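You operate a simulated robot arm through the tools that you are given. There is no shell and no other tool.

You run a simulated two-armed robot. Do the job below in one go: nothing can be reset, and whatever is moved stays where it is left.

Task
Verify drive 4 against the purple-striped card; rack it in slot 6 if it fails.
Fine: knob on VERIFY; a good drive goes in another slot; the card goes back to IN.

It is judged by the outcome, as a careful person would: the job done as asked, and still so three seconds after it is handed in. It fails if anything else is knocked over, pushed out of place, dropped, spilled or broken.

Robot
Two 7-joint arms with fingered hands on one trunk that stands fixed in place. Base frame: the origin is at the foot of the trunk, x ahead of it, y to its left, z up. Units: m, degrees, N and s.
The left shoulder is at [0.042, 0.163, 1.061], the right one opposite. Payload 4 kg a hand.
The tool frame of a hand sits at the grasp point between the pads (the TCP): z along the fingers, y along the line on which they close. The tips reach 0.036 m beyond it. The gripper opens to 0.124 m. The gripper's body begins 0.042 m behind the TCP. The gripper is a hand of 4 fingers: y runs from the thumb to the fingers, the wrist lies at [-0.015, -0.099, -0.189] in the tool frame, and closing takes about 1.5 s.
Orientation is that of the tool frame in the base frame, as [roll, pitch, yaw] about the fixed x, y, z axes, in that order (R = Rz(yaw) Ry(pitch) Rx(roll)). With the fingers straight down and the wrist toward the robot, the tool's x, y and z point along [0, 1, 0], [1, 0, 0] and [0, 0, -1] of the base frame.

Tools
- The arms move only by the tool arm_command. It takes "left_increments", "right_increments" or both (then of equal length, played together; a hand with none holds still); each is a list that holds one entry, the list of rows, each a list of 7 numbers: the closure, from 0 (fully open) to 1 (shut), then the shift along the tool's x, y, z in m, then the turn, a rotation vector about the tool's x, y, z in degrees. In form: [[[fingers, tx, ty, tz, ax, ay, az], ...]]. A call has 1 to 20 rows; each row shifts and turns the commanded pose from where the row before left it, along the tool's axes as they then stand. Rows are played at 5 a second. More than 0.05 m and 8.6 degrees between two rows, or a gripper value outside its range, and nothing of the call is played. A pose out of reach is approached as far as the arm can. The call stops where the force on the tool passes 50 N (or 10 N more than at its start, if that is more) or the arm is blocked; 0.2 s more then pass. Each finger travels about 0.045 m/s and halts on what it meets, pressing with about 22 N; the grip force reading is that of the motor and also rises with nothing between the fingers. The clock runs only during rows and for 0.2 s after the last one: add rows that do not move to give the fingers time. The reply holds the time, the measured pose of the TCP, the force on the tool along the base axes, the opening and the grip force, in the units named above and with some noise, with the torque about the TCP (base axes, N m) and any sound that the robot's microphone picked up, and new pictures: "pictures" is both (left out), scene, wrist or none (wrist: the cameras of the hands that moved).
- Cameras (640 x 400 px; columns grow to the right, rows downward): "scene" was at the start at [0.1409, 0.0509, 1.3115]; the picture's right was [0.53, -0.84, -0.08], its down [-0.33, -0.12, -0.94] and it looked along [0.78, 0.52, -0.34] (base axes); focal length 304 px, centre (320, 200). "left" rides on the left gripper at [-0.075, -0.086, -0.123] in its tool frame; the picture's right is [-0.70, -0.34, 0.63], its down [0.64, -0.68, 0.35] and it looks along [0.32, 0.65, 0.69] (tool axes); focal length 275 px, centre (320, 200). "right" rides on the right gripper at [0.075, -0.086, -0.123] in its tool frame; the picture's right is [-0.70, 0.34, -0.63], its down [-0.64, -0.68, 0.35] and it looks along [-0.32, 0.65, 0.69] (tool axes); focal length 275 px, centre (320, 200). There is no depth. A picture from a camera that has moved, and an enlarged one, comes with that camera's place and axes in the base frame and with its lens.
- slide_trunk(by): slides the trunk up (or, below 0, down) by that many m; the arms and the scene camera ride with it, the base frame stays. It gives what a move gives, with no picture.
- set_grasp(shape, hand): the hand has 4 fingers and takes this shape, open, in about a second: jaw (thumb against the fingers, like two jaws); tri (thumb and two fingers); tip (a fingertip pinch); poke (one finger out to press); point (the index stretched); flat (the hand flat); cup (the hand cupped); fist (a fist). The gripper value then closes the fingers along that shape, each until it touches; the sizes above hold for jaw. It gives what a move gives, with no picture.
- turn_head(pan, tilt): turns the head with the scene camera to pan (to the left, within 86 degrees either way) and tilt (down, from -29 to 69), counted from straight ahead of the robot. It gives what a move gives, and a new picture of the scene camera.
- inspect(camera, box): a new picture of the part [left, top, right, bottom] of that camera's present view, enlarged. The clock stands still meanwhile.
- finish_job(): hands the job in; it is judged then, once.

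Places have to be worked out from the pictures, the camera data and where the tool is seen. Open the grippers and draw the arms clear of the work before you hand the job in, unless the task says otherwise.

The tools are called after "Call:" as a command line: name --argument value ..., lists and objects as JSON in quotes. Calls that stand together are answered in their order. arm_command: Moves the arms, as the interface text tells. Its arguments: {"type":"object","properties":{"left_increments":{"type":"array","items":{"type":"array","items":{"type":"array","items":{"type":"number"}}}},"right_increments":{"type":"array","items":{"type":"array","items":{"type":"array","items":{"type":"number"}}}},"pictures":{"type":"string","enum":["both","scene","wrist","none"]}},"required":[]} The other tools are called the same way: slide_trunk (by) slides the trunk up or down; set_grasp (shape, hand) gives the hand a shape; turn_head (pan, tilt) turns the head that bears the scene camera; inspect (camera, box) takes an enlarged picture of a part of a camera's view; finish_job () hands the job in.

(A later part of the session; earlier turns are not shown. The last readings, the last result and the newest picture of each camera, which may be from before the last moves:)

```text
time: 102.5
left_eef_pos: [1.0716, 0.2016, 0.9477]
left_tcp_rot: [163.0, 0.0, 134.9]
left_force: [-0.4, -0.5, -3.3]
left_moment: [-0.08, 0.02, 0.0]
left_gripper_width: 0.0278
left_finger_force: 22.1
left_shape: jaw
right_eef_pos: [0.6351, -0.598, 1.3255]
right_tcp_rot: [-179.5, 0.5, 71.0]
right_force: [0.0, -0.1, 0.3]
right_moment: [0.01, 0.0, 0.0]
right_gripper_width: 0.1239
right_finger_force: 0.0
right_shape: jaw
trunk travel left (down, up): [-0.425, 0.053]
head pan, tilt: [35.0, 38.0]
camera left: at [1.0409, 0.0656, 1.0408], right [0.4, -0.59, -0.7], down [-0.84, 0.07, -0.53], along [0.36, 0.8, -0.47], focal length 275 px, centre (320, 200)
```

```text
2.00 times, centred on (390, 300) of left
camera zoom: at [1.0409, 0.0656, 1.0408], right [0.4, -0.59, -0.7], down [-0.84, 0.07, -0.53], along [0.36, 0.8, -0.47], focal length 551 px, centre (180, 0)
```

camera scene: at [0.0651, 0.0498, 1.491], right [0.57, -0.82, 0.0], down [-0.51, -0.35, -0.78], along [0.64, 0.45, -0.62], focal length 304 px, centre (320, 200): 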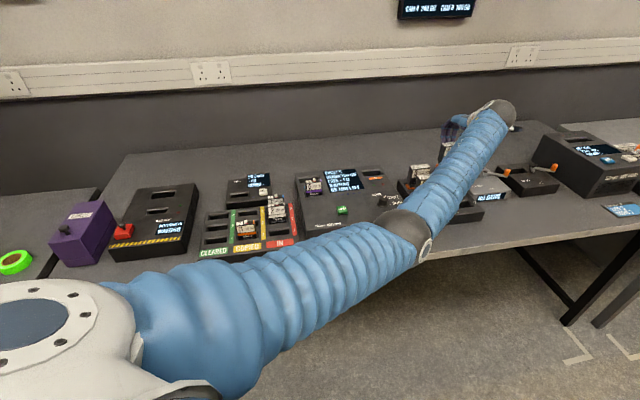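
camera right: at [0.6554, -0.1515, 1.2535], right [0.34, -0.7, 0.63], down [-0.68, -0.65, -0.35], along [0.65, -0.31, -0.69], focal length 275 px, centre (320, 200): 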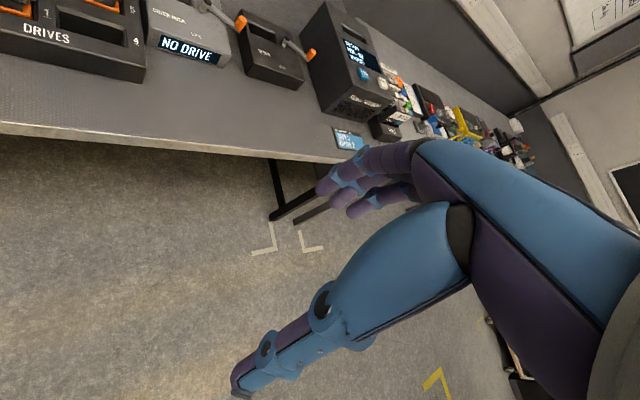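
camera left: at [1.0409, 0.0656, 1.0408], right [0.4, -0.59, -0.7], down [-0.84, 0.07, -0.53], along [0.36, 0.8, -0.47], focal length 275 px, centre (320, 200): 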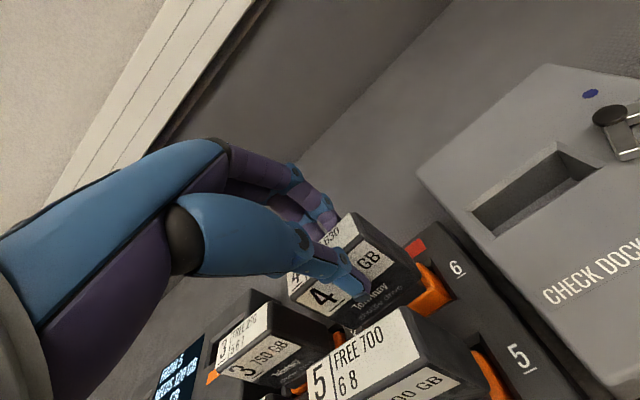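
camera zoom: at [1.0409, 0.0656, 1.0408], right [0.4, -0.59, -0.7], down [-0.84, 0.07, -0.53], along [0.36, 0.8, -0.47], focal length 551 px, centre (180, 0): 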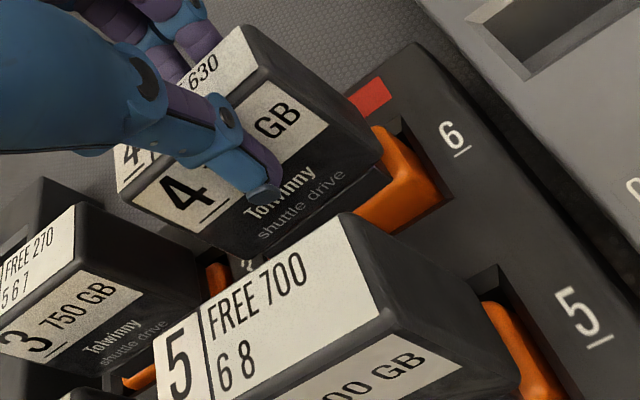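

Still no contact forces as it slides in (about 2 cm deep). Continuing in small steps until it bottoms.

Call:
arm_command --left_increments '[[[1, 0, -0.00117, 0.00382, 0, 0, 0], [1, 0, -0.00117, 0.00382, 0, 0, 0], [1, 0, -0.00088, 0.00287, 0, 0, 0], [1, 0, 0, 0, 0, 0, 0]]]' --pictures "wrist"

Call:
inspect --camera "left" --box '[280, 200, 500, 400]'

```text
time: 103.5
left_eef_pos: [1.0706, 0.201, 0.9375]
left_tcp_rot: [162.9, 0.1, 134.9]
left_force: [-0.1, -1.1, 0.3]
left_moment: [-0.04, 0.04, -0.03]
left_gripper_width: 0.0284
left_finger_force: 21.8
left_shape: jaw
right_eef_pos: [0.6346, -0.5975, 1.3264]
right_tcp_rot: [-179.5, 0.5, 71.0]
right_force: [0.4, 0.8, -0.3]
right_moment: [0.0, 0.01, 0.01]
right_gripper_width: 0.1241
right_finger_force: 0.1
right_shape: jaw
trunk travel left (down, up): [-0.425, 0.053]
head pan, tilt: [35.0, 38.0]
camera left: at [1.0406, 0.0651, 1.0306], right [0.4, -0.59, -0.7], down [-0.84, 0.07, -0.53], along [0.36, 0.8, -0.47], focal length 275 px, centre (320, 200)
```

left: 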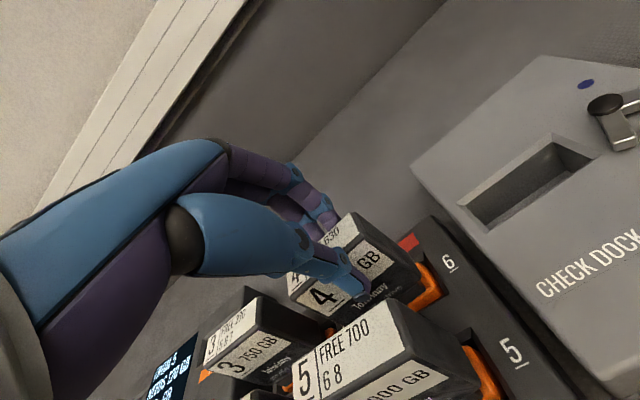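

```text
2.00 times, centred on (390, 300) of left
camera zoom: at [1.0406, 0.0651, 1.0306], right [0.4, -0.59, -0.7], down [-0.84, 0.07, -0.53], along [0.36, 0.8, -0.47], focal length 551 px, centre (180, 0)
```

zoom: 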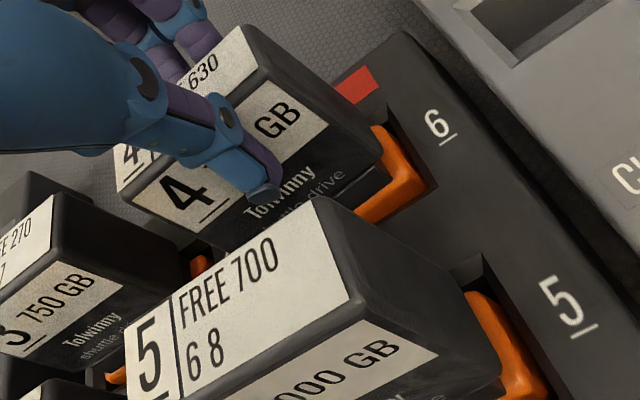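

The weight is starting to be carried by the slot (force went from −3.3 to about 0). Pressing gently a few millimetres more to confirm it is seated.

Call:
arm_command --left_increments '[[[1, 0, -0.00058, 0.0019, 0, 0, 0], [1, 0, -0.00058, 0.0019, 0, 0, 0], [1, 0, 0, 0, 0, 0, 0]]]' --pictures "wrist"

Call:
inspect --camera "left" --box '[280, 200, 500, 400]'

```text
time: 104.3
left_eef_pos: [1.0702, 0.2011, 0.9359]
left_tcp_rot: [162.7, 0.2, 134.9]
left_force: [3.0, -5.1, 14.3]
left_moment: [0.12, -0.19, -0.13]
left_gripper_width: 0.0278
left_finger_force: 21.9
left_shape: jaw
right_eef_pos: [0.6351, -0.599, 1.3268]
right_tcp_rot: [-179.7, 0.5, 71.0]
right_force: [-1.0, -0.8, 0.3]
right_moment: [-0.01, -0.04, -0.05]
right_gripper_width: 0.124
right_finger_force: 0.2
right_shape: jaw
trunk travel left (down, up): [-0.425, 0.053]
head pan, tilt: [35.0, 38.0]
camera left: at [1.0398, 0.0643, 1.0292], right [0.4, -0.59, -0.7], down [-0.84, 0.07, -0.53], along [0.36, 0.8, -0.47], focal length 275 px, centre (320, 200)
```

left: 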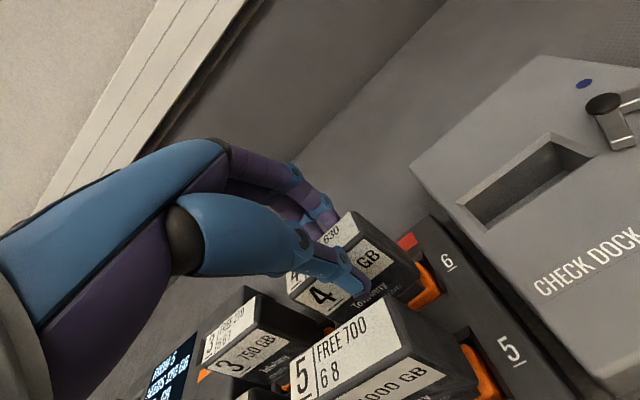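

```text
2.00 times, centred on (390, 300) of left
camera zoom: at [1.0398, 0.0643, 1.0292], right [0.4, -0.59, -0.7], down [-0.84, 0.07, -0.53], along [0.36, 0.8, -0.47], focal length 551 px, centre (180, 0)
```

zoom: 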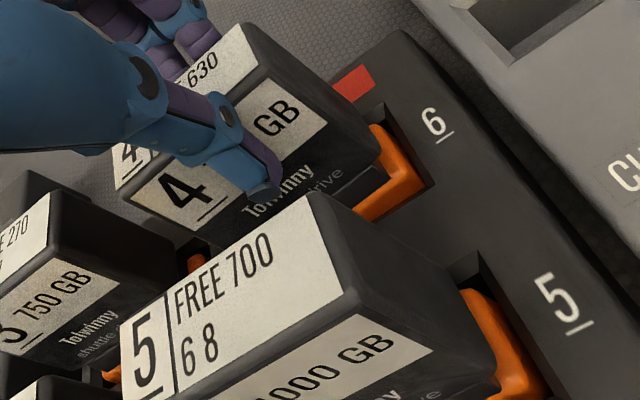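

It is bottomed (14 N reaction) at the same depth it had in the copy unit, so it is seated. I'll relieve the pressure and open only slightly (thumb is in the narrow gap to drive 5).

Call:
arm_command --left_increments '[[[1, 0, 0.0006, -0.0019, 0, 0, 0], [0.72, 0, 0, 0, 0, 0, 0], [0.72, 0, 0, 0, 0, 0, 0], [0.72, 0, 0, 0, 0, 0, 0], [0.72, 0, 0, 0, 0, 0, 0]]]' --pictures "wrist"

Call:
inspect --camera "left" --box '[240, 180, 460, 380]'

```text
time: 105.5
left_eef_pos: [1.0701, 0.2019, 0.9349]
left_tcp_rot: [163.1, 0.2, 135.0]
left_force: [-0.9, 0.2, -1.0]
left_moment: [0.02, 0.01, 0.0]
left_gripper_width: 0.0353
left_finger_force: 0.0
left_shape: jaw
right_eef_pos: [0.6355, -0.5978, 1.3254]
right_tcp_rot: [-179.6, 0.7, 71.0]
right_force: [1.5, 0.3, 0.1]
right_moment: [-0.02, 0.02, 0.03]
right_gripper_width: 0.124
right_finger_force: 0.1
right_shape: jaw
trunk travel left (down, up): [-0.425, 0.053]
head pan, tilt: [35.0, 38.0]
camera left: at [1.0405, 0.0657, 1.0273], right [0.4, -0.59, -0.7], down [-0.85, 0.07, -0.53], along [0.36, 0.8, -0.47], focal length 275 px, centre (320, 200)
```

left: 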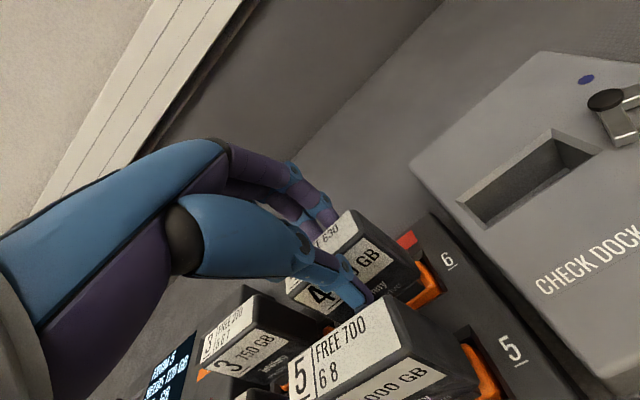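

```text
2.00 times, centred on (350, 280) of left
camera zoom: at [1.0405, 0.0657, 1.0273], right [0.4, -0.59, -0.7], down [-0.85, 0.07, -0.53], along [0.36, 0.8, -0.47], focal length 551 px, centre (260, 40)
```

zoom: 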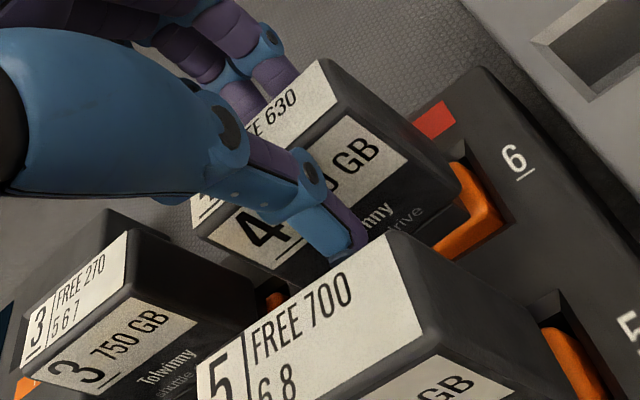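

Grip released with no side forces. Lifting the hand straight up 2 cm first to make sure the drive stays put.

Call:
arm_command --left_increments '[[[0.72, 0, 0.00146, -0.00478, 0, 0, 0], [0.72, 0, 0.00146, -0.00478, 0, 0, 0], [0.72, 0, 0.00292, -0.00956, 0, 0, 0], [0.72, 0, 0, 0, 0, 0, 0]]]' --pictures "wrist"

Call:
inspect --camera "left" --box '[240, 180, 460, 380]'

```text
time: 106.5
left_eef_pos: [1.0714, 0.2009, 0.9556]
left_tcp_rot: [162.9, 0.2, 134.9]
left_force: [-0.1, 0.4, 0.6]
left_moment: [-0.02, 0.02, 0.01]
left_gripper_width: 0.0348
left_finger_force: 0.0
left_shape: jaw
right_eef_pos: [0.6361, -0.5968, 1.3262]
right_tcp_rot: [-179.5, 0.5, 71.0]
right_force: [0.1, 0.6, 0.8]
right_moment: [0.0, -0.01, 0.0]
right_gripper_width: 0.124
right_finger_force: 0.0
right_shape: jaw
trunk travel left (down, up): [-0.425, 0.053]
head pan, tilt: [35.0, 38.0]
camera left: at [1.0408, 0.0654, 1.0484], right [0.4, -0.59, -0.7], down [-0.84, 0.07, -0.53], along [0.36, 0.8, -0.47], focal length 275 px, centre (320, 200)
```

left: 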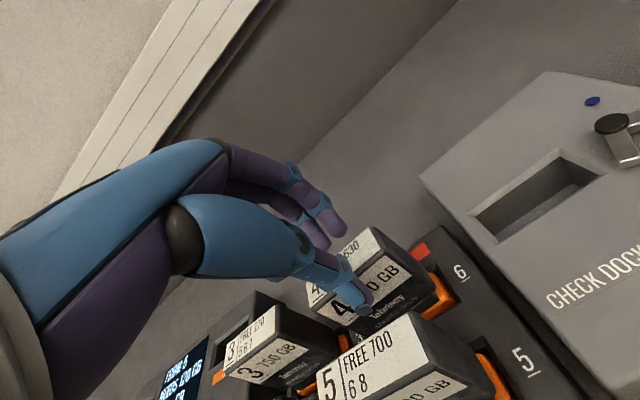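

```text
2.00 times, centred on (350, 280) of left
camera zoom: at [1.0408, 0.0654, 1.0484], right [0.4, -0.59, -0.7], down [-0.84, 0.07, -0.53], along [0.36, 0.8, -0.47], focal length 551 px, centre (260, 40)
```

zoom: 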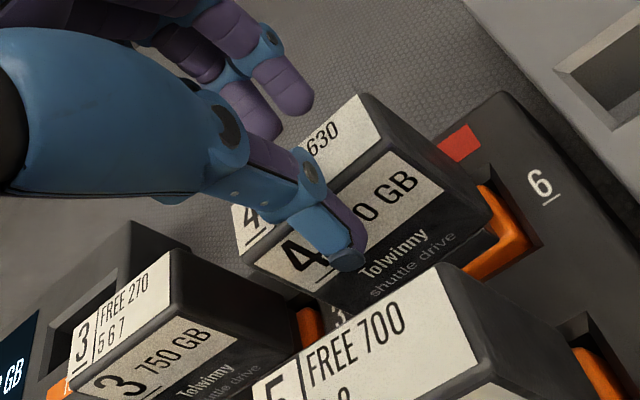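

The drive stays seated in slot 6 while the hand rises. Lifting well clear and looking at the whole rack.

Call:
arm_command --left_increments '[[[0.72, 0, 0.00292, -0.00956, 0, 0, 0], [0.72, 0, 0.00292, -0.00956, 0, 0, 0], [0.7, 0, 0.00585, -0.0191, 0, 0, 0], [0.6, 0, 0.00585, -0.0191, 0, 0, 0], [0.4, 0, 0.00585, -0.0191, 0, 0, 0], [0.3, 0, 0.00585, -0.0191, 0, 0, 0], [0.3, 0, 0.00585, -0.0191, 0, 0, 0], [0.3, 0, 0, 0, 0, 0, 0]]]' --pictures "both"

Call:
inspect --camera "left" --box '[300, 220, 580, 400]'

```text
time: 108.3
left_eef_pos: [1.071, 0.2027, 1.0751]
left_tcp_rot: [163.0, 0.1, 134.9]
left_force: [0.0, 0.2, -0.9]
left_moment: [0.04, 0.04, -0.02]
left_gripper_width: 0.0862
left_finger_force: 0.1
left_shape: jaw
right_eef_pos: [0.6363, -0.5983, 1.3264]
right_tcp_rot: [-179.6, 0.4, 71.0]
right_force: [0.4, -0.8, 0.1]
right_moment: [-0.02, -0.03, -0.02]
right_gripper_width: 0.1242
right_finger_force: 0.1
right_shape: jaw
trunk travel left (down, up): [-0.425, 0.053]
head pan, tilt: [35.0, 38.0]
camera scene: at [0.0652, 0.0499, 1.4909], right [0.57, -0.82, 0.0], down [-0.51, -0.35, -0.78], along [0.64, 0.45, -0.62], focal length 304 px, centre (320, 200)
camera left: at [1.0407, 0.0656, 1.1683], right [0.4, -0.59, -0.7], down [-0.84, 0.07, -0.53], along [0.36, 0.8, -0.47], focal length 275 px, centre (320, 200)
```

scene: 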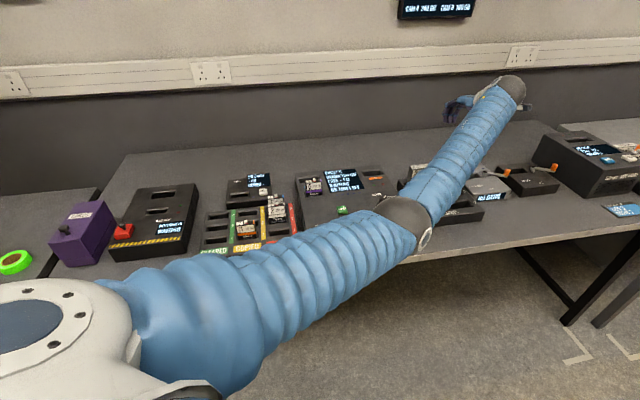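
left: 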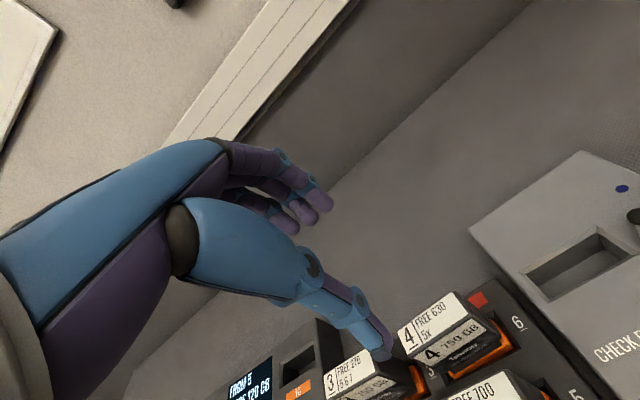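

```text
2.22 times, centred on (440, 310) of left
camera zoom: at [1.0407, 0.0656, 1.1683], right [0.4, -0.59, -0.7], down [-0.84, 0.07, -0.53], along [0.36, 0.8, -0.47], focal length 612 px, centre (53, -44)
```

zoom: 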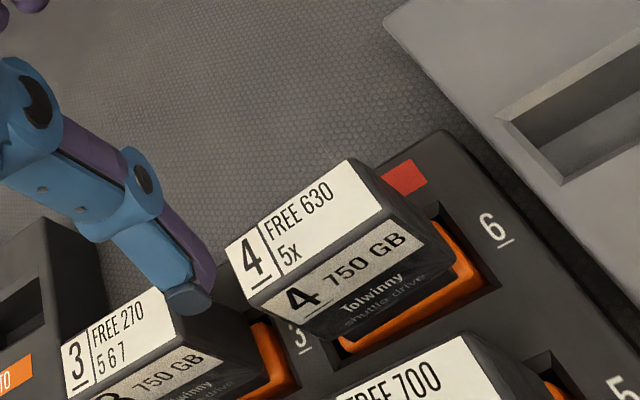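

Drive 4 (now labelled "5x") stands in slot 6 next to its red strip. Next, card 5 back to IN: I'll travel back to above the FROM slot at height.

Call:
arm_command --left_increments '[[[0.3, 0, 0.0088, -0.0287, -1, 0, 0], [0.3, 0.0238, 0, 0, 0, 0, 0], [0.3, 0.0238, 0, 0, 0, 0, 0], [0.3, 0.0238, 0, 0, 0, 0, 0], [0.3, 0.0238, 0, 0, 0, 0, 0], [0.3, 0.0238, 0, 0, 0, 0, 0], [0.3, 0.0238, 0, 0, 0, 0, 0], [0.3, 0.0238, 0, 0, 0, 0, 0], [0.3, 0.0238, 0, 0, 0, 0, 0], [0.3, 0.0238, 0, 0, 0, 0, 0], [0.3, 0.0238, 0, 0, 0, 0, 0], [0.3, 0, 0, 0, 0, 0, 0]]]' --pictures "scene"

Call:
arm_command --left_increments '[[[0.3, 0.0238, 0, 0, 0, 0, 0], [0.3, 0.0238, 0, 0, 0, 0, 0], [0.3, 0.0238, 0, 0, 0, 0, 0], [0.3, 0.0238, 0, 0, 0, 0, 0], [0.3, 0.0238, 0, 0, 0, 0, 0], [0.3, 0.0238, 0, 0, 0, 0, 0], [0.3, 0.0238, 0, 0, 0, 0, 0], [0.3, 0.0238, 0, 0, 0, 0, 0], [0.3, 0.0238, 0, 0, 0, 0, 0], [0.3, 0.0238, -0.004, 0, 0, 0, 0], [0.3, 0, 0, 0, 0, 0, 0]]]' --pictures "both"

```text
time: 110.9
left_eef_pos: [0.9021, 0.3709, 1.1039]
left_tcp_rot: [162.1, 0.1, 135.0]
left_force: [-0.3, 0.6, -0.8]
left_moment: [-0.01, -0.01, 0.02]
left_gripper_width: 0.087
left_finger_force: 0.1
left_shape: jaw
right_eef_pos: [0.637, -0.5986, 1.3248]
right_tcp_rot: [-179.7, 0.5, 71.0]
right_force: [0.3, 0.7, -0.6]
right_moment: [-0.01, 0.0, 0.0]
right_gripper_width: 0.1243
right_finger_force: 0.0
right_shape: jaw
trunk travel left (down, up): [-0.425, 0.053]
head pan, tilt: [35.0, 38.0]
camera scene: at [0.0652, 0.0496, 1.491], right [0.57, -0.82, -0.01], down [-0.51, -0.35, -0.78], along [0.64, 0.45, -0.62], focal length 304 px, centre (320, 200)
```

scene: 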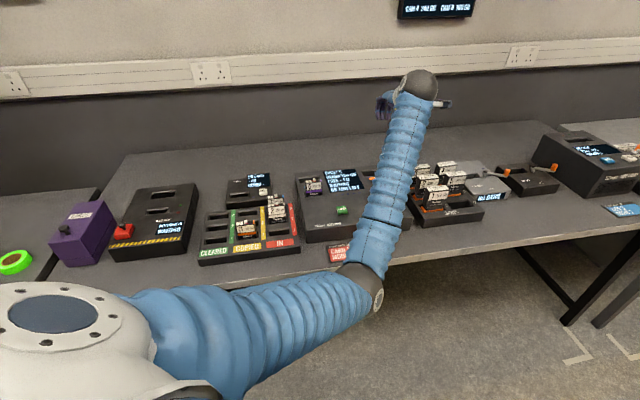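

```text
time: 113.3
left_eef_pos: [0.7324, 0.5358, 1.1029]
left_tcp_rot: [162.0, 0.1, 134.9]
left_force: [-0.7, -0.1, -0.1]
left_moment: [0.02, 0.03, -0.03]
left_gripper_width: 0.0865
left_finger_force: 0.2
left_shape: jaw
right_eef_pos: [0.6356, -0.5972, 1.3263]
right_tcp_rot: [-179.6, 0.3, 71.0]
right_force: [0.0, 0.0, 0.8]
right_moment: [0.0, 0.01, 0.0]
right_gripper_width: 0.1239
right_finger_force: 0.1
right_shape: jaw
trunk travel left (down, up): [-0.425, 0.053]
head pan, tilt: [35.0, 38.0]
camera scene: at [0.0652, 0.0496, 1.491], right [0.57, -0.82, -0.01], down [-0.51, -0.35, -0.78], along [0.64, 0.45, -0.62], focal length 304 px, centre (320, 200)
camera left: at [0.7006, 0.3986, 1.1943], right [0.4, -0.58, -0.71], down [-0.84, 0.07, -0.54], along [0.37, 0.81, -0.46], focal length 275 px, centre (320, 200)
```

scene: 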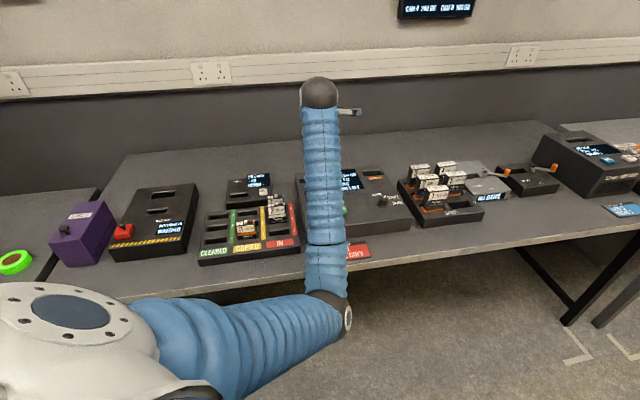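
left: 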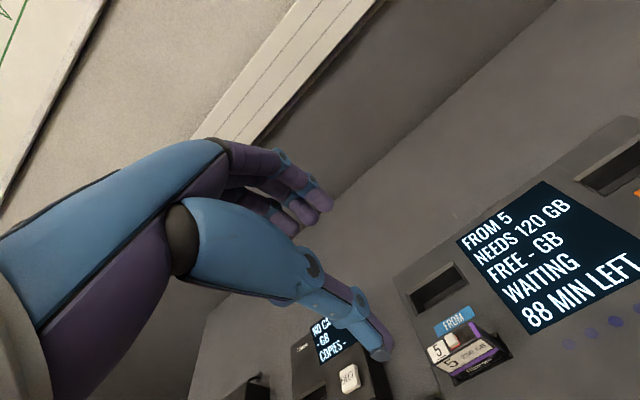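

Trunk steady and the elbow is clear. Zooming on card 5 in the FROM slot to align the grasp.

Call:
inspect --camera "left" --box '[400, 290, 540, 400]'

```text
3.64 times, centred on (470, 345) of left
camera zoom: at [0.7006, 0.3986, 1.1943], right [0.4, -0.58, -0.71], down [-0.84, 0.07, -0.54], along [0.37, 0.81, -0.46], focal length 1001 px, centre (-226, -327)
```

zoom: 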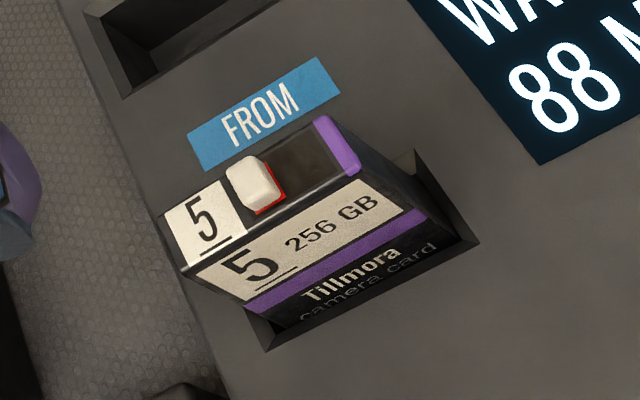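

Card 5's top is centred at u≈0.129, v≈0.907, z≈0.908. Descending over it with the jaw opened to about 5 cm.

Call:
arm_command --left_increments '[[[0.6, 0.002, 0.0007, 0, 0, 0, 0], [0.6, 0, -0.00772, 0.02378, 0, 0, 0], [0.6, 0, -0.00772, 0.02378, 0, 0, 0], [0.6, 0, -0.00772, 0.02378, 0, 0, 0], [0.6, 0, -0.00772, 0.02378, 0, 0, 0], [0.6, 0, -0.00772, 0.02378, 0, 0, 0], [0.6, 0, 0, 0, 0, 0, 0]]]' --pictures "wrist"

Call:
inspect --camera "left" --box '[260, 180, 460, 380]'

```text
time: 114.9
left_eef_pos: [0.7312, 0.5378, 0.978]
left_tcp_rot: [161.9, 0.2, 135.0]
left_force: [0.6, -0.2, -0.4]
left_moment: [0.01, -0.04, 0.01]
left_gripper_width: 0.0502
left_finger_force: 0.0
left_shape: jaw
right_eef_pos: [0.6369, -0.5976, 1.3251]
right_tcp_rot: [-179.7, 0.4, 71.0]
right_force: [1.5, -1.1, -0.7]
right_moment: [-0.04, -0.02, -0.02]
right_gripper_width: 0.1241
right_finger_force: 0.0
right_shape: jaw
trunk travel left (down, up): [-0.425, 0.053]
head pan, tilt: [35.0, 38.0]
camera left: at [0.7002, 0.4008, 1.0693], right [0.41, -0.58, -0.71], down [-0.84, 0.07, -0.54], along [0.37, 0.81, -0.46], focal length 275 px, centre (320, 200)
```

left: 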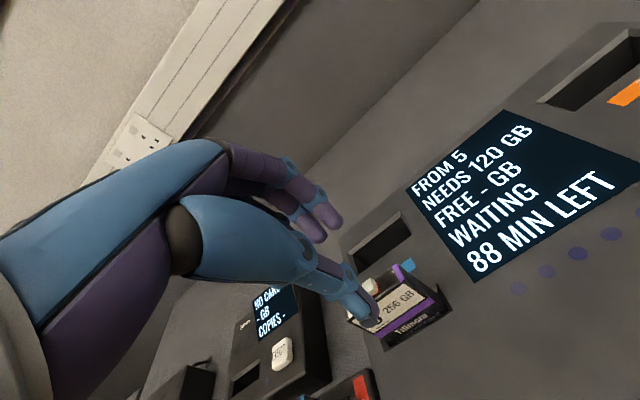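

```text
2.00 times, centred on (360, 280) of left
camera zoom: at [0.7002, 0.4008, 1.0693], right [0.41, -0.58, -0.71], down [-0.84, 0.07, -0.54], along [0.37, 0.81, -0.46], focal length 551 px, centre (240, 40)
```

zoom: 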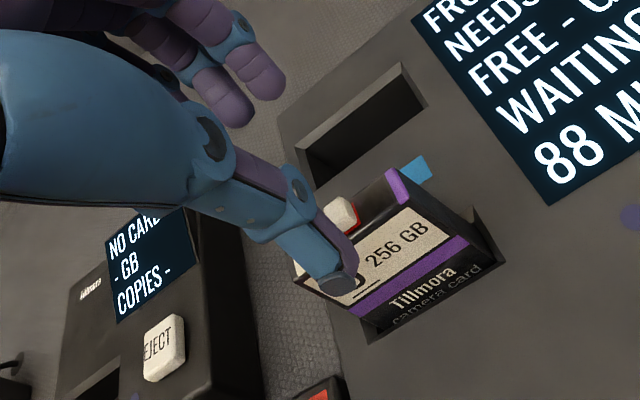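

Well aligned. Descending the last 5.7 cm to grip height.

Call:
arm_command --left_increments '[[[0.6, 0, -0.0062, 0.019, 0, 0, 0], [0.6, 0, -0.0062, 0.019, 0, 0, 0], [0.6, 0, -0.0052, 0.0162, 0, 0, 0], [0.6, 0, 0, 0, 0, 0, 0]]]' --pictures "wrist"

Call:
inspect --camera "left" --box '[260, 180, 460, 380]'

```text
time: 115.9
left_eef_pos: [0.7315, 0.5367, 0.9203]
left_tcp_rot: [162.0, 0.2, 135.0]
left_force: [0.0, -0.2, 0.7]
left_moment: [0.04, 0.04, -0.03]
left_gripper_width: 0.05
left_finger_force: 0.0
left_shape: jaw
right_eef_pos: [0.6361, -0.5978, 1.3262]
right_tcp_rot: [-179.6, 0.5, 70.9]
right_force: [0.5, -0.3, 0.4]
right_moment: [0.0, 0.01, 0.02]
right_gripper_width: 0.1239
right_finger_force: 0.1
right_shape: jaw
trunk travel left (down, up): [-0.425, 0.053]
head pan, tilt: [35.0, 38.0]
camera left: at [0.7004, 0.4007, 1.0122], right [0.41, -0.58, -0.71], down [-0.84, 0.07, -0.54], along [0.37, 0.81, -0.46], focal length 275 px, centre (320, 200)
```

left: 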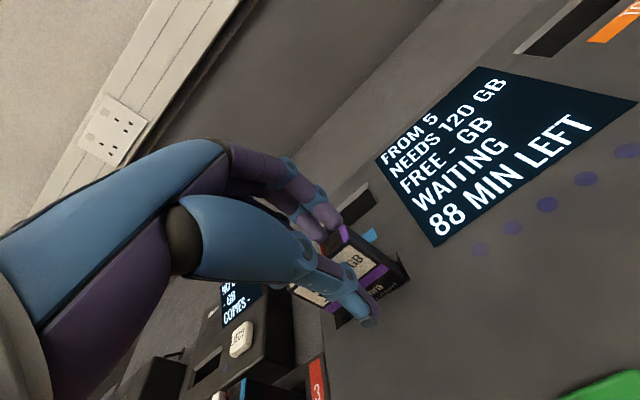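

```text
2.00 times, centred on (360, 280) of left
camera zoom: at [0.7004, 0.4007, 1.0122], right [0.41, -0.58, -0.71], down [-0.84, 0.07, -0.54], along [0.37, 0.81, -0.46], focal length 551 px, centre (240, 40)
```

zoom: 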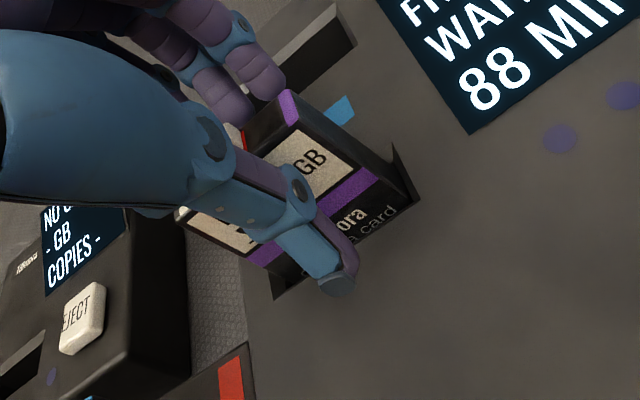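

Thumb in front, fingers behind, no contact yet. Closing on card 5.

Call:
arm_command --left_increments '[[[1, 0, 0, 0, 0, 0, 0], [1, 0, 0, 0, 0, 0, 0], [1, 0, 0, 0, 0, 0, 0], [1, 0, 0, 0, 0, 0, 0], [1, 0, 0, 0, 0, 0, 0], [1, 0, 0, 0, 0, 0, 0]]]' --pictures "wrist"

Call:
inspect --camera "left" --box '[260, 180, 460, 380]'

```text
time: 117.3
left_eef_pos: [0.7322, 0.5382, 0.9214]
left_tcp_rot: [161.9, 0.1, 134.9]
left_force: [-0.1, 1.3, -0.1]
left_moment: [0.08, -0.02, -0.07]
left_gripper_width: 0.015
left_finger_force: 21.4
left_shape: jaw
right_eef_pos: [0.6359, -0.598, 1.3255]
right_tcp_rot: [-179.6, 0.6, 71.0]
right_force: [-0.4, 0.4, 0.4]
right_moment: [-0.02, 0.0, -0.06]
right_gripper_width: 0.1243
right_finger_force: 0.1
right_shape: jaw
trunk travel left (down, up): [-0.425, 0.053]
head pan, tilt: [35.0, 38.0]
camera left: at [0.7004, 0.4007, 1.0121], right [0.4, -0.58, -0.71], down [-0.84, 0.07, -0.54], along [0.37, 0.81, -0.46], focal length 275 px, centre (320, 200)
```

left: 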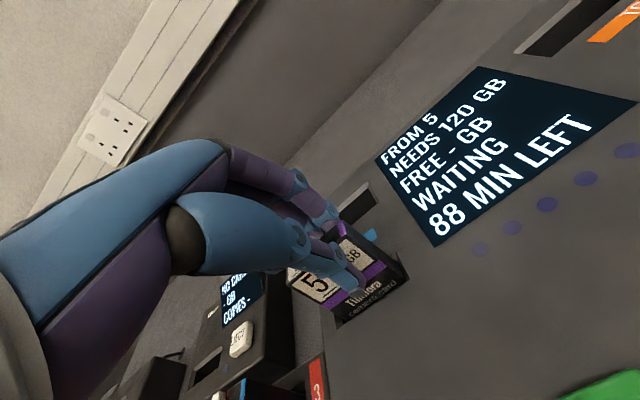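

```text
2.00 times, centred on (360, 280) of left
camera zoom: at [0.7004, 0.4007, 1.0121], right [0.4, -0.58, -0.71], down [-0.84, 0.07, -0.54], along [0.37, 0.81, -0.46], focal length 551 px, centre (240, 40)
```

zoom: 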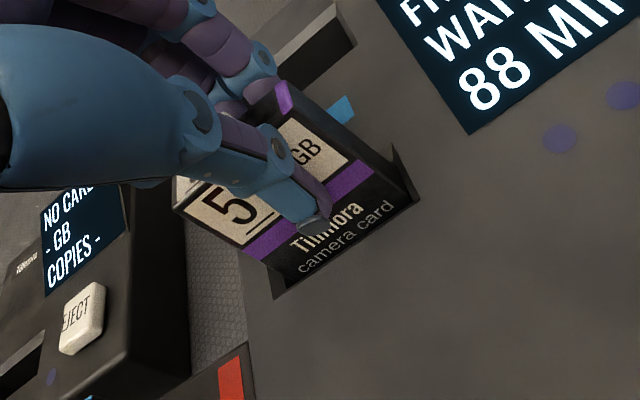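

Balanced grip (almost no side force). Lifting card 5 straight up.

Call:
arm_command --left_increments '[[[1, 0, 0.0015, -0.0048, 0, 0, 0], [1, 0, 0.0031, -0.0095, 0, 0, 0], [1, 0, 0.0046, -0.0143, 0, 0, 0], [1, 0, 0.0062, -0.019, 0, 0, 0], [1, 0, 0.0062, -0.019, 0, 0, 0], [1, 0, 0.0062, -0.019, 0, 0, 0], [1, 0, 0.0062, -0.019, 0, 0, 0], [1, 0, 0.0062, -0.019, 0, 0, 0], [1, 0, 0, 0, 0, 0, 0]]]' --pictures "both"

Call:
inspect --camera "left" --box '[270, 190, 410, 350]'

Call:
inspect --camera "scene" --box '[250, 90, 400, 240]'

```text
time: 119.3
left_eef_pos: [0.7315, 0.5382, 1.052]
left_tcp_rot: [162.0, 0.1, 135.0]
left_force: [-0.2, -0.6, -0.7]
left_moment: [-0.01, 0.03, 0.01]
left_gripper_width: 0.0149
left_finger_force: 21.6
left_shape: jaw
right_eef_pos: [0.6359, -0.5977, 1.3256]
right_tcp_rot: [-179.7, 0.6, 71.0]
right_force: [-0.1, 0.7, -1.1]
right_moment: [0.03, 0.0, 0.0]
right_gripper_width: 0.124
right_finger_force: 0.0
right_shape: jaw
trunk travel left (down, up): [-0.425, 0.053]
head pan, tilt: [35.0, 38.0]
camera scene: at [0.065, 0.0501, 1.4909], right [0.57, -0.82, 0.0], down [-0.51, -0.35, -0.78], along [0.64, 0.45, -0.62], focal length 304 px, centre (320, 200)
camera left: at [0.6995, 0.4011, 1.1427], right [0.4, -0.58, -0.71], down [-0.84, 0.07, -0.54], along [0.37, 0.81, -0.46], focal length 275 px, centre (320, 200)
```

scene: 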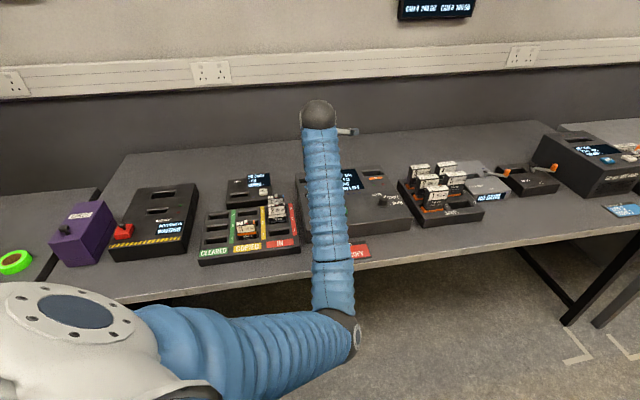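
left: 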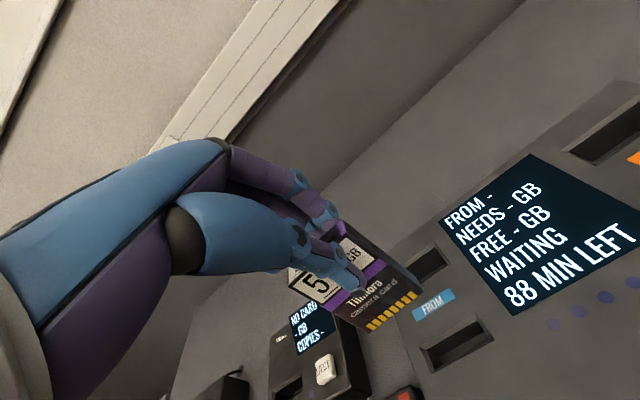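

```text
2.50 times, centred on (340, 270) of left
camera zoom: at [0.6995, 0.4011, 1.1427], right [0.4, -0.58, -0.71], down [-0.84, 0.07, -0.54], along [0.37, 0.81, -0.46], focal length 688 px, centre (270, 25)
```

zoom: 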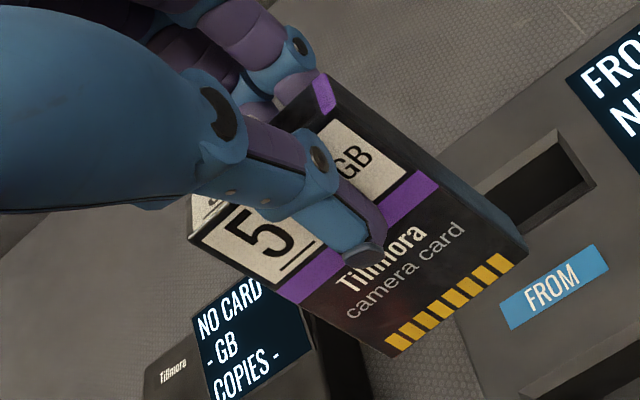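

```text
2.67 times, centred on (325, 165) of scene
camera zoom: at [0.065, 0.0501, 1.4909], right [0.57, -0.82, 0.0], down [-0.51, -0.35, -0.78], along [0.64, 0.45, -0.62], focal length 809 px, centre (307, 293)
```

zoom: 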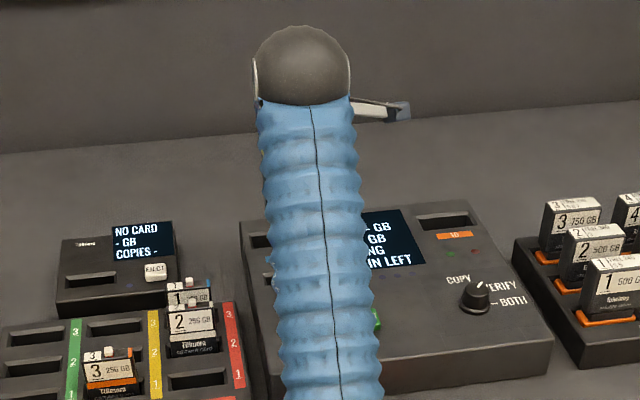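

Card 5 is out again. Close-up to check whether it is upright this time.

Call:
inspect --camera "left" --box '[340, 220, 430, 340]'

Call:
inspect --camera "left" --box '[280, 200, 390, 320]'

```text
3.33 times, centred on (385, 280) of left
camera zoom: at [0.6995, 0.4011, 1.1427], right [0.4, -0.58, -0.71], down [-0.84, 0.07, -0.54], along [0.37, 0.81, -0.46], focal length 918 px, centre (103, -67)
```

zoom: 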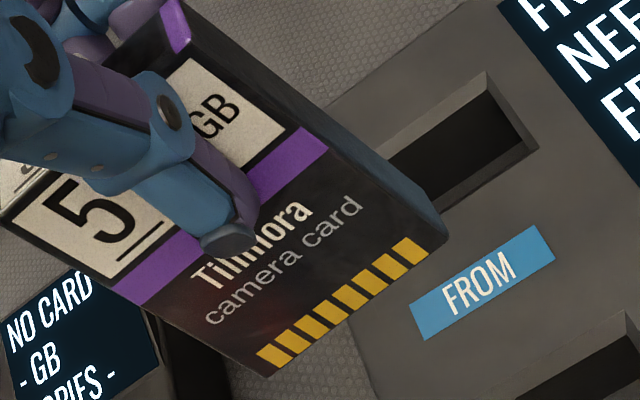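

```text
3.33 times, centred on (335, 260) of left
camera zoom: at [0.6995, 0.4011, 1.1427], right [0.4, -0.58, -0.71], down [-0.84, 0.07, -0.54], along [0.37, 0.81, -0.46], focal length 918 px, centre (270, 0)
```

zoom: 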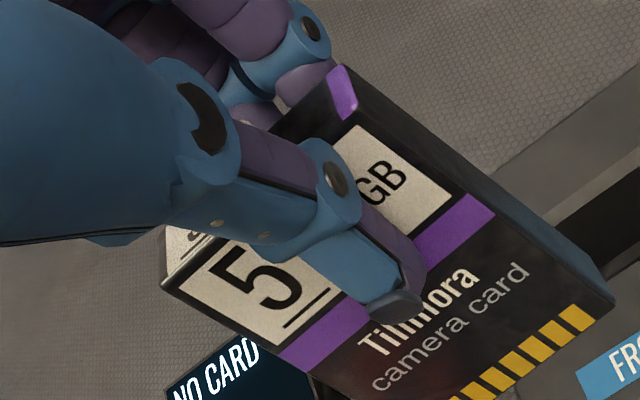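

The card is upright but, as before, yawed about 4° and rolled about 2° in the grip. I'll trim that and move slowly toward the tray, watching the trunk.

Call:
arm_command --left_increments '[[[1, 0, 0, 0, -0.5, -1.6, 1.8], [1, 0, 0, 0, -0.5, -1.6, 1.8], [1, 0, 0, 0, 0, 0, 0]]]' --pictures "none"

Call:
inspect --camera "left" --box '[270, 190, 450, 370]'

```text
time: 120.1
left_eef_pos: [0.7317, 0.5391, 1.0505]
left_tcp_rot: [160.8, 2.0, 130.5]
left_force: [-0.9, 0.2, -0.5]
left_moment: [-0.01, -0.02, 0.01]
left_gripper_width: 0.0149
left_finger_force: 22.4
left_shape: jaw
right_eef_pos: [0.6357, -0.5976, 1.3255]
right_tcp_rot: [-179.6, 0.5, 71.1]
right_force: [-0.5, -0.1, 0.9]
right_moment: [-0.01, -0.03, -0.02]
right_gripper_width: 0.1243
right_finger_force: 0.0
right_shape: jaw
trunk travel left (down, up): [-0.425, 0.053]
head pan, tilt: [35.0, 38.0]
```

```text
2.22 times, centred on (360, 280) of left
camera zoom: at [0.6859, 0.405, 1.1425], right [0.38, -0.62, -0.68], down [-0.81, 0.13, -0.57], along [0.44, 0.77, -0.45], focal length 612 px, centre (231, 22)
```

zoom: 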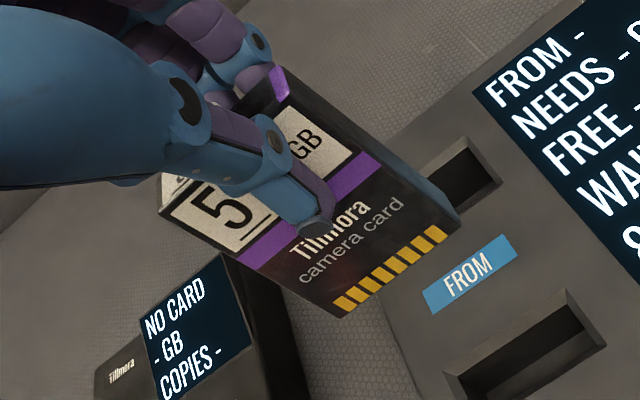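

Now aligned within about 2°. Moving halfway toward the tray at height and checking the trunk.

Call:
arm_command --left_increments '[[[1, 0.01, -0.01184, -0.00449, 0, 0, 0], [1, 0.01, -0.01184, -0.00449, 0, 0, 0], [1, 0.01, -0.01184, -0.00449, 0, 0, 0], [1, 0.01, -0.01184, -0.00449, 0, 0, 0], [1, 0.01, -0.01184, -0.00449, 0, 0, 0], [1, 0.01, -0.01184, -0.00449, 0, 0, 0], [1, 0, 0, 0, 0, 0, 0]]]' --pictures "scene"

```text
time: 121.7
left_eef_pos: [0.6353, 0.5354, 1.0515]
left_tcp_rot: [160.9, 2.0, 130.5]
left_force: [-0.2, 0.1, -0.7]
left_moment: [-0.01, -0.01, -0.02]
left_gripper_width: 0.0149
left_finger_force: 22.5
left_shape: jaw
right_eef_pos: [0.6364, -0.5975, 1.3258]
right_tcp_rot: [-179.5, 0.6, 71.0]
right_force: [0.2, 0.2, 0.5]
right_moment: [-0.01, 0.0, -0.03]
right_gripper_width: 0.1238
right_finger_force: 0.2
right_shape: jaw
trunk travel left (down, up): [-0.425, 0.053]
head pan, tilt: [35.0, 38.0]
camera scene: at [0.0653, 0.0499, 1.4909], right [0.57, -0.82, 0.0], down [-0.51, -0.35, -0.78], along [0.64, 0.45, -0.62], focal length 304 px, centre (320, 200)
```

scene: 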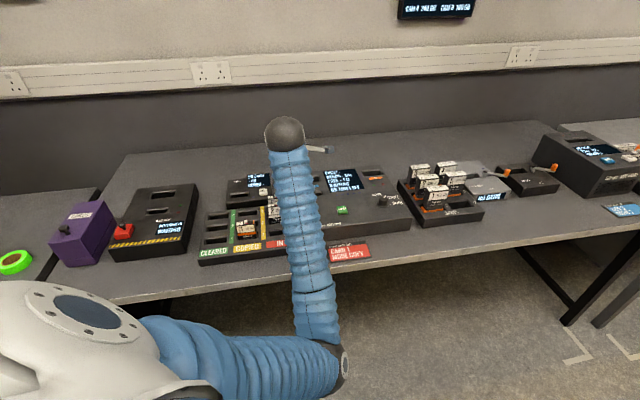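

Trunk is steady. Continuing the remaining distance to hover over IN slot 1.

Call:
arm_command --left_increments '[[[1, 0.01, -0.01184, -0.00449, 0, 0, 0], [1, 0.01, -0.01184, -0.00449, 0, 0, 0], [1, 0.01, -0.01184, -0.00449, 0, 0, 0], [1, 0.01, -0.01184, -0.00449, 0, 0, 0], [1, 0.01, -0.01184, -0.00449, 0, 0, 0], [1, 0.01, -0.01184, -0.00449, 0, 0, 0], [1, 0, 0, 0, 0, 0, 0]]]' --pictures "both"

Call:
inspect --camera "left" --box '[270, 190, 490, 400]'

Call:
inspect --camera "scene" --box '[180, 120, 340, 270]'

```text
time: 123.3
left_eef_pos: [0.5396, 0.5307, 1.0516]
left_tcp_rot: [161.0, 2.0, 130.6]
left_force: [-0.5, -1.3, -1.4]
left_moment: [0.0, 0.03, 0.01]
left_gripper_width: 0.015
left_finger_force: 22.0
left_shape: jaw
right_eef_pos: [0.637, -0.5977, 1.326]
right_tcp_rot: [-179.6, 0.5, 71.1]
right_force: [-0.3, -0.3, -0.1]
right_moment: [-0.01, -0.02, 0.0]
right_gripper_width: 0.124
right_finger_force: 0.1
right_shape: jaw
trunk travel left (down, up): [-0.425, 0.053]
head pan, tilt: [35.0, 38.0]
camera scene: at [0.0652, 0.0499, 1.4909], right [0.57, -0.82, 0.0], down [-0.51, -0.35, -0.78], along [0.64, 0.45, -0.62], focal length 304 px, centre (320, 200)
camera left: at [0.4934, 0.3976, 1.143], right [0.38, -0.62, -0.68], down [-0.81, 0.13, -0.57], along [0.44, 0.77, -0.45], focal length 275 px, centre (320, 200)
```

scene: 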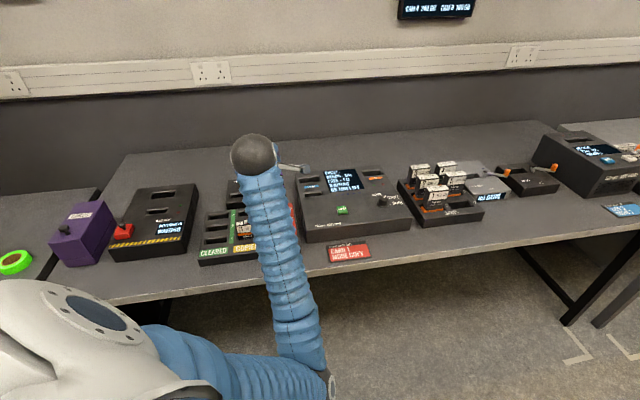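
left: 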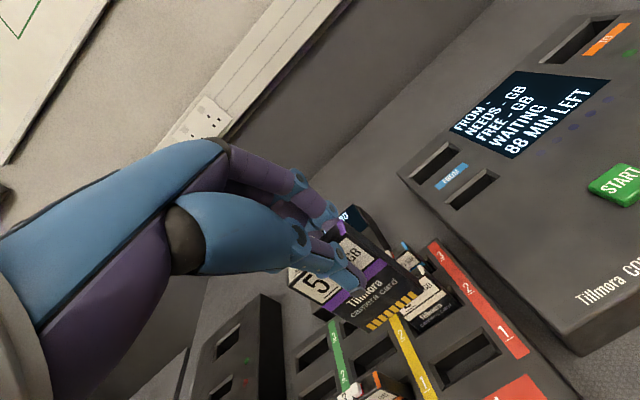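

```text
1.90 times, centred on (380, 295) of left
camera zoom: at [0.4934, 0.3976, 1.143], right [0.38, -0.62, -0.68], down [-0.81, 0.13, -0.57], along [0.44, 0.77, -0.45], focal length 524 px, centre (206, 19)
```

zoom: 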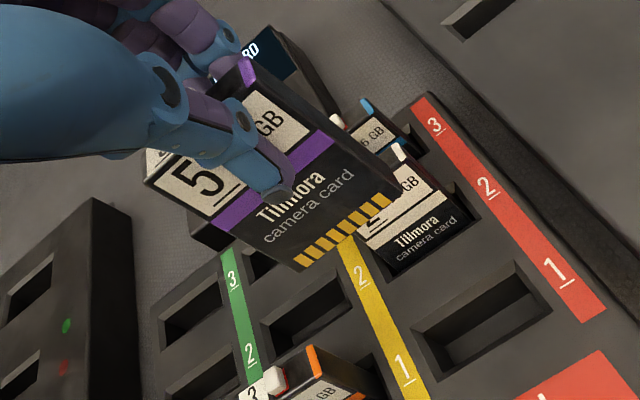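

```text
2.67 times, centred on (260, 195) of scene
camera zoom: at [0.0652, 0.0499, 1.4909], right [0.57, -0.82, 0.0], down [-0.51, -0.35, -0.78], along [0.64, 0.45, -0.62], focal length 809 px, centre (480, 213)
```

zoom: 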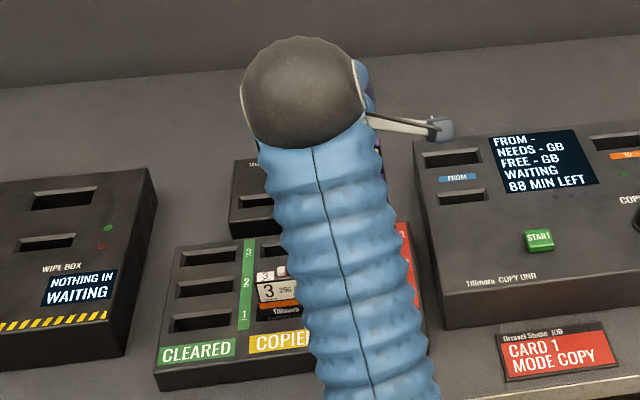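

The hand hovers over IN slot 1. I'll lower the card to about 3 cm above the tray, where I can compare it directly against the slot.

Call:
arm_command --left_increments '[[[1, 0.0004, -0.0075, 0.0186, 0, 0, 0], [1, 0.0004, -0.0075, 0.0186, 0, 0, 0], [1, 0.0004, -0.0075, 0.0186, 0, 0, 0], [1, 0.0004, -0.0075, 0.0186, 0, 0, 0], [1, 0, 0, 0, 0, 0, 0]]]' --pictures "both"

Call:
inspect --camera "left" --box '[290, 230, 450, 390]'

```text
time: 124.7
left_eef_pos: [0.5521, 0.5393, 1.0155]
left_tcp_rot: [157.1, 3.5, 130.8]
left_force: [-0.3, -0.4, -0.4]
left_moment: [-0.02, 0.02, -0.06]
left_gripper_width: 0.015
left_finger_force: 22.1
left_shape: jaw
right_eef_pos: [0.6356, -0.5978, 1.3254]
right_tcp_rot: [-179.5, 0.7, 71.0]
right_force: [0.2, -0.4, 1.0]
right_moment: [0.01, 0.01, -0.02]
right_gripper_width: 0.1241
right_finger_force: 0.1
right_shape: jaw
trunk travel left (down, up): [-0.425, 0.053]
head pan, tilt: [35.0, 38.0]
stopped in row 5 (left hand): the arm was blocked; the commanded pose is now the measured one
camera scene: at [0.0647, 0.05, 1.4905], right [0.57, -0.82, 0.0], down [-0.51, -0.35, -0.78], along [0.64, 0.45, -0.62], focal length 304 px, centre (320, 200)
camera left: at [0.5024, 0.4041, 1.0998], right [0.44, -0.6, -0.67], down [-0.77, 0.14, -0.62], along [0.47, 0.79, -0.4], focal length 275 px, centre (320, 200)
```

scene: 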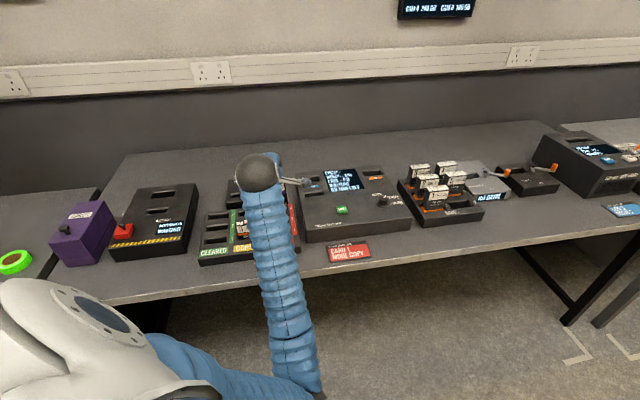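
left: 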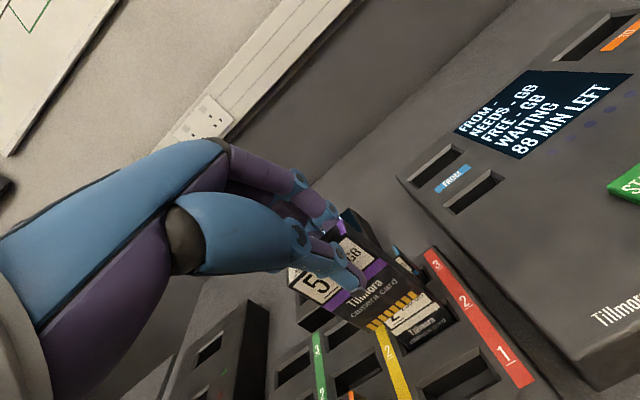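

```text
2.50 times, centred on (370, 310) of left
camera zoom: at [0.5024, 0.4041, 1.0998], right [0.44, -0.6, -0.67], down [-0.77, 0.14, -0.62], along [0.47, 0.79, -0.4], focal length 688 px, centre (195, -75)
```

zoom: 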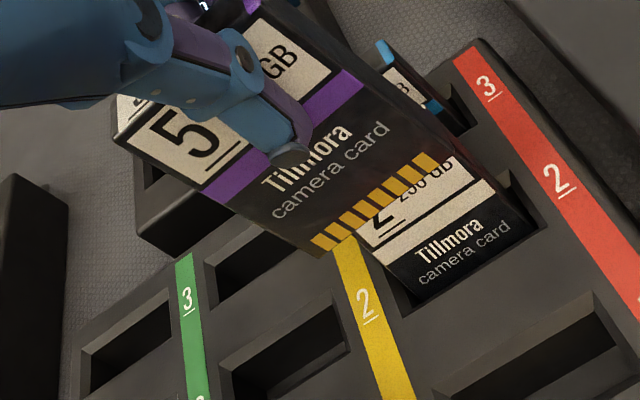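

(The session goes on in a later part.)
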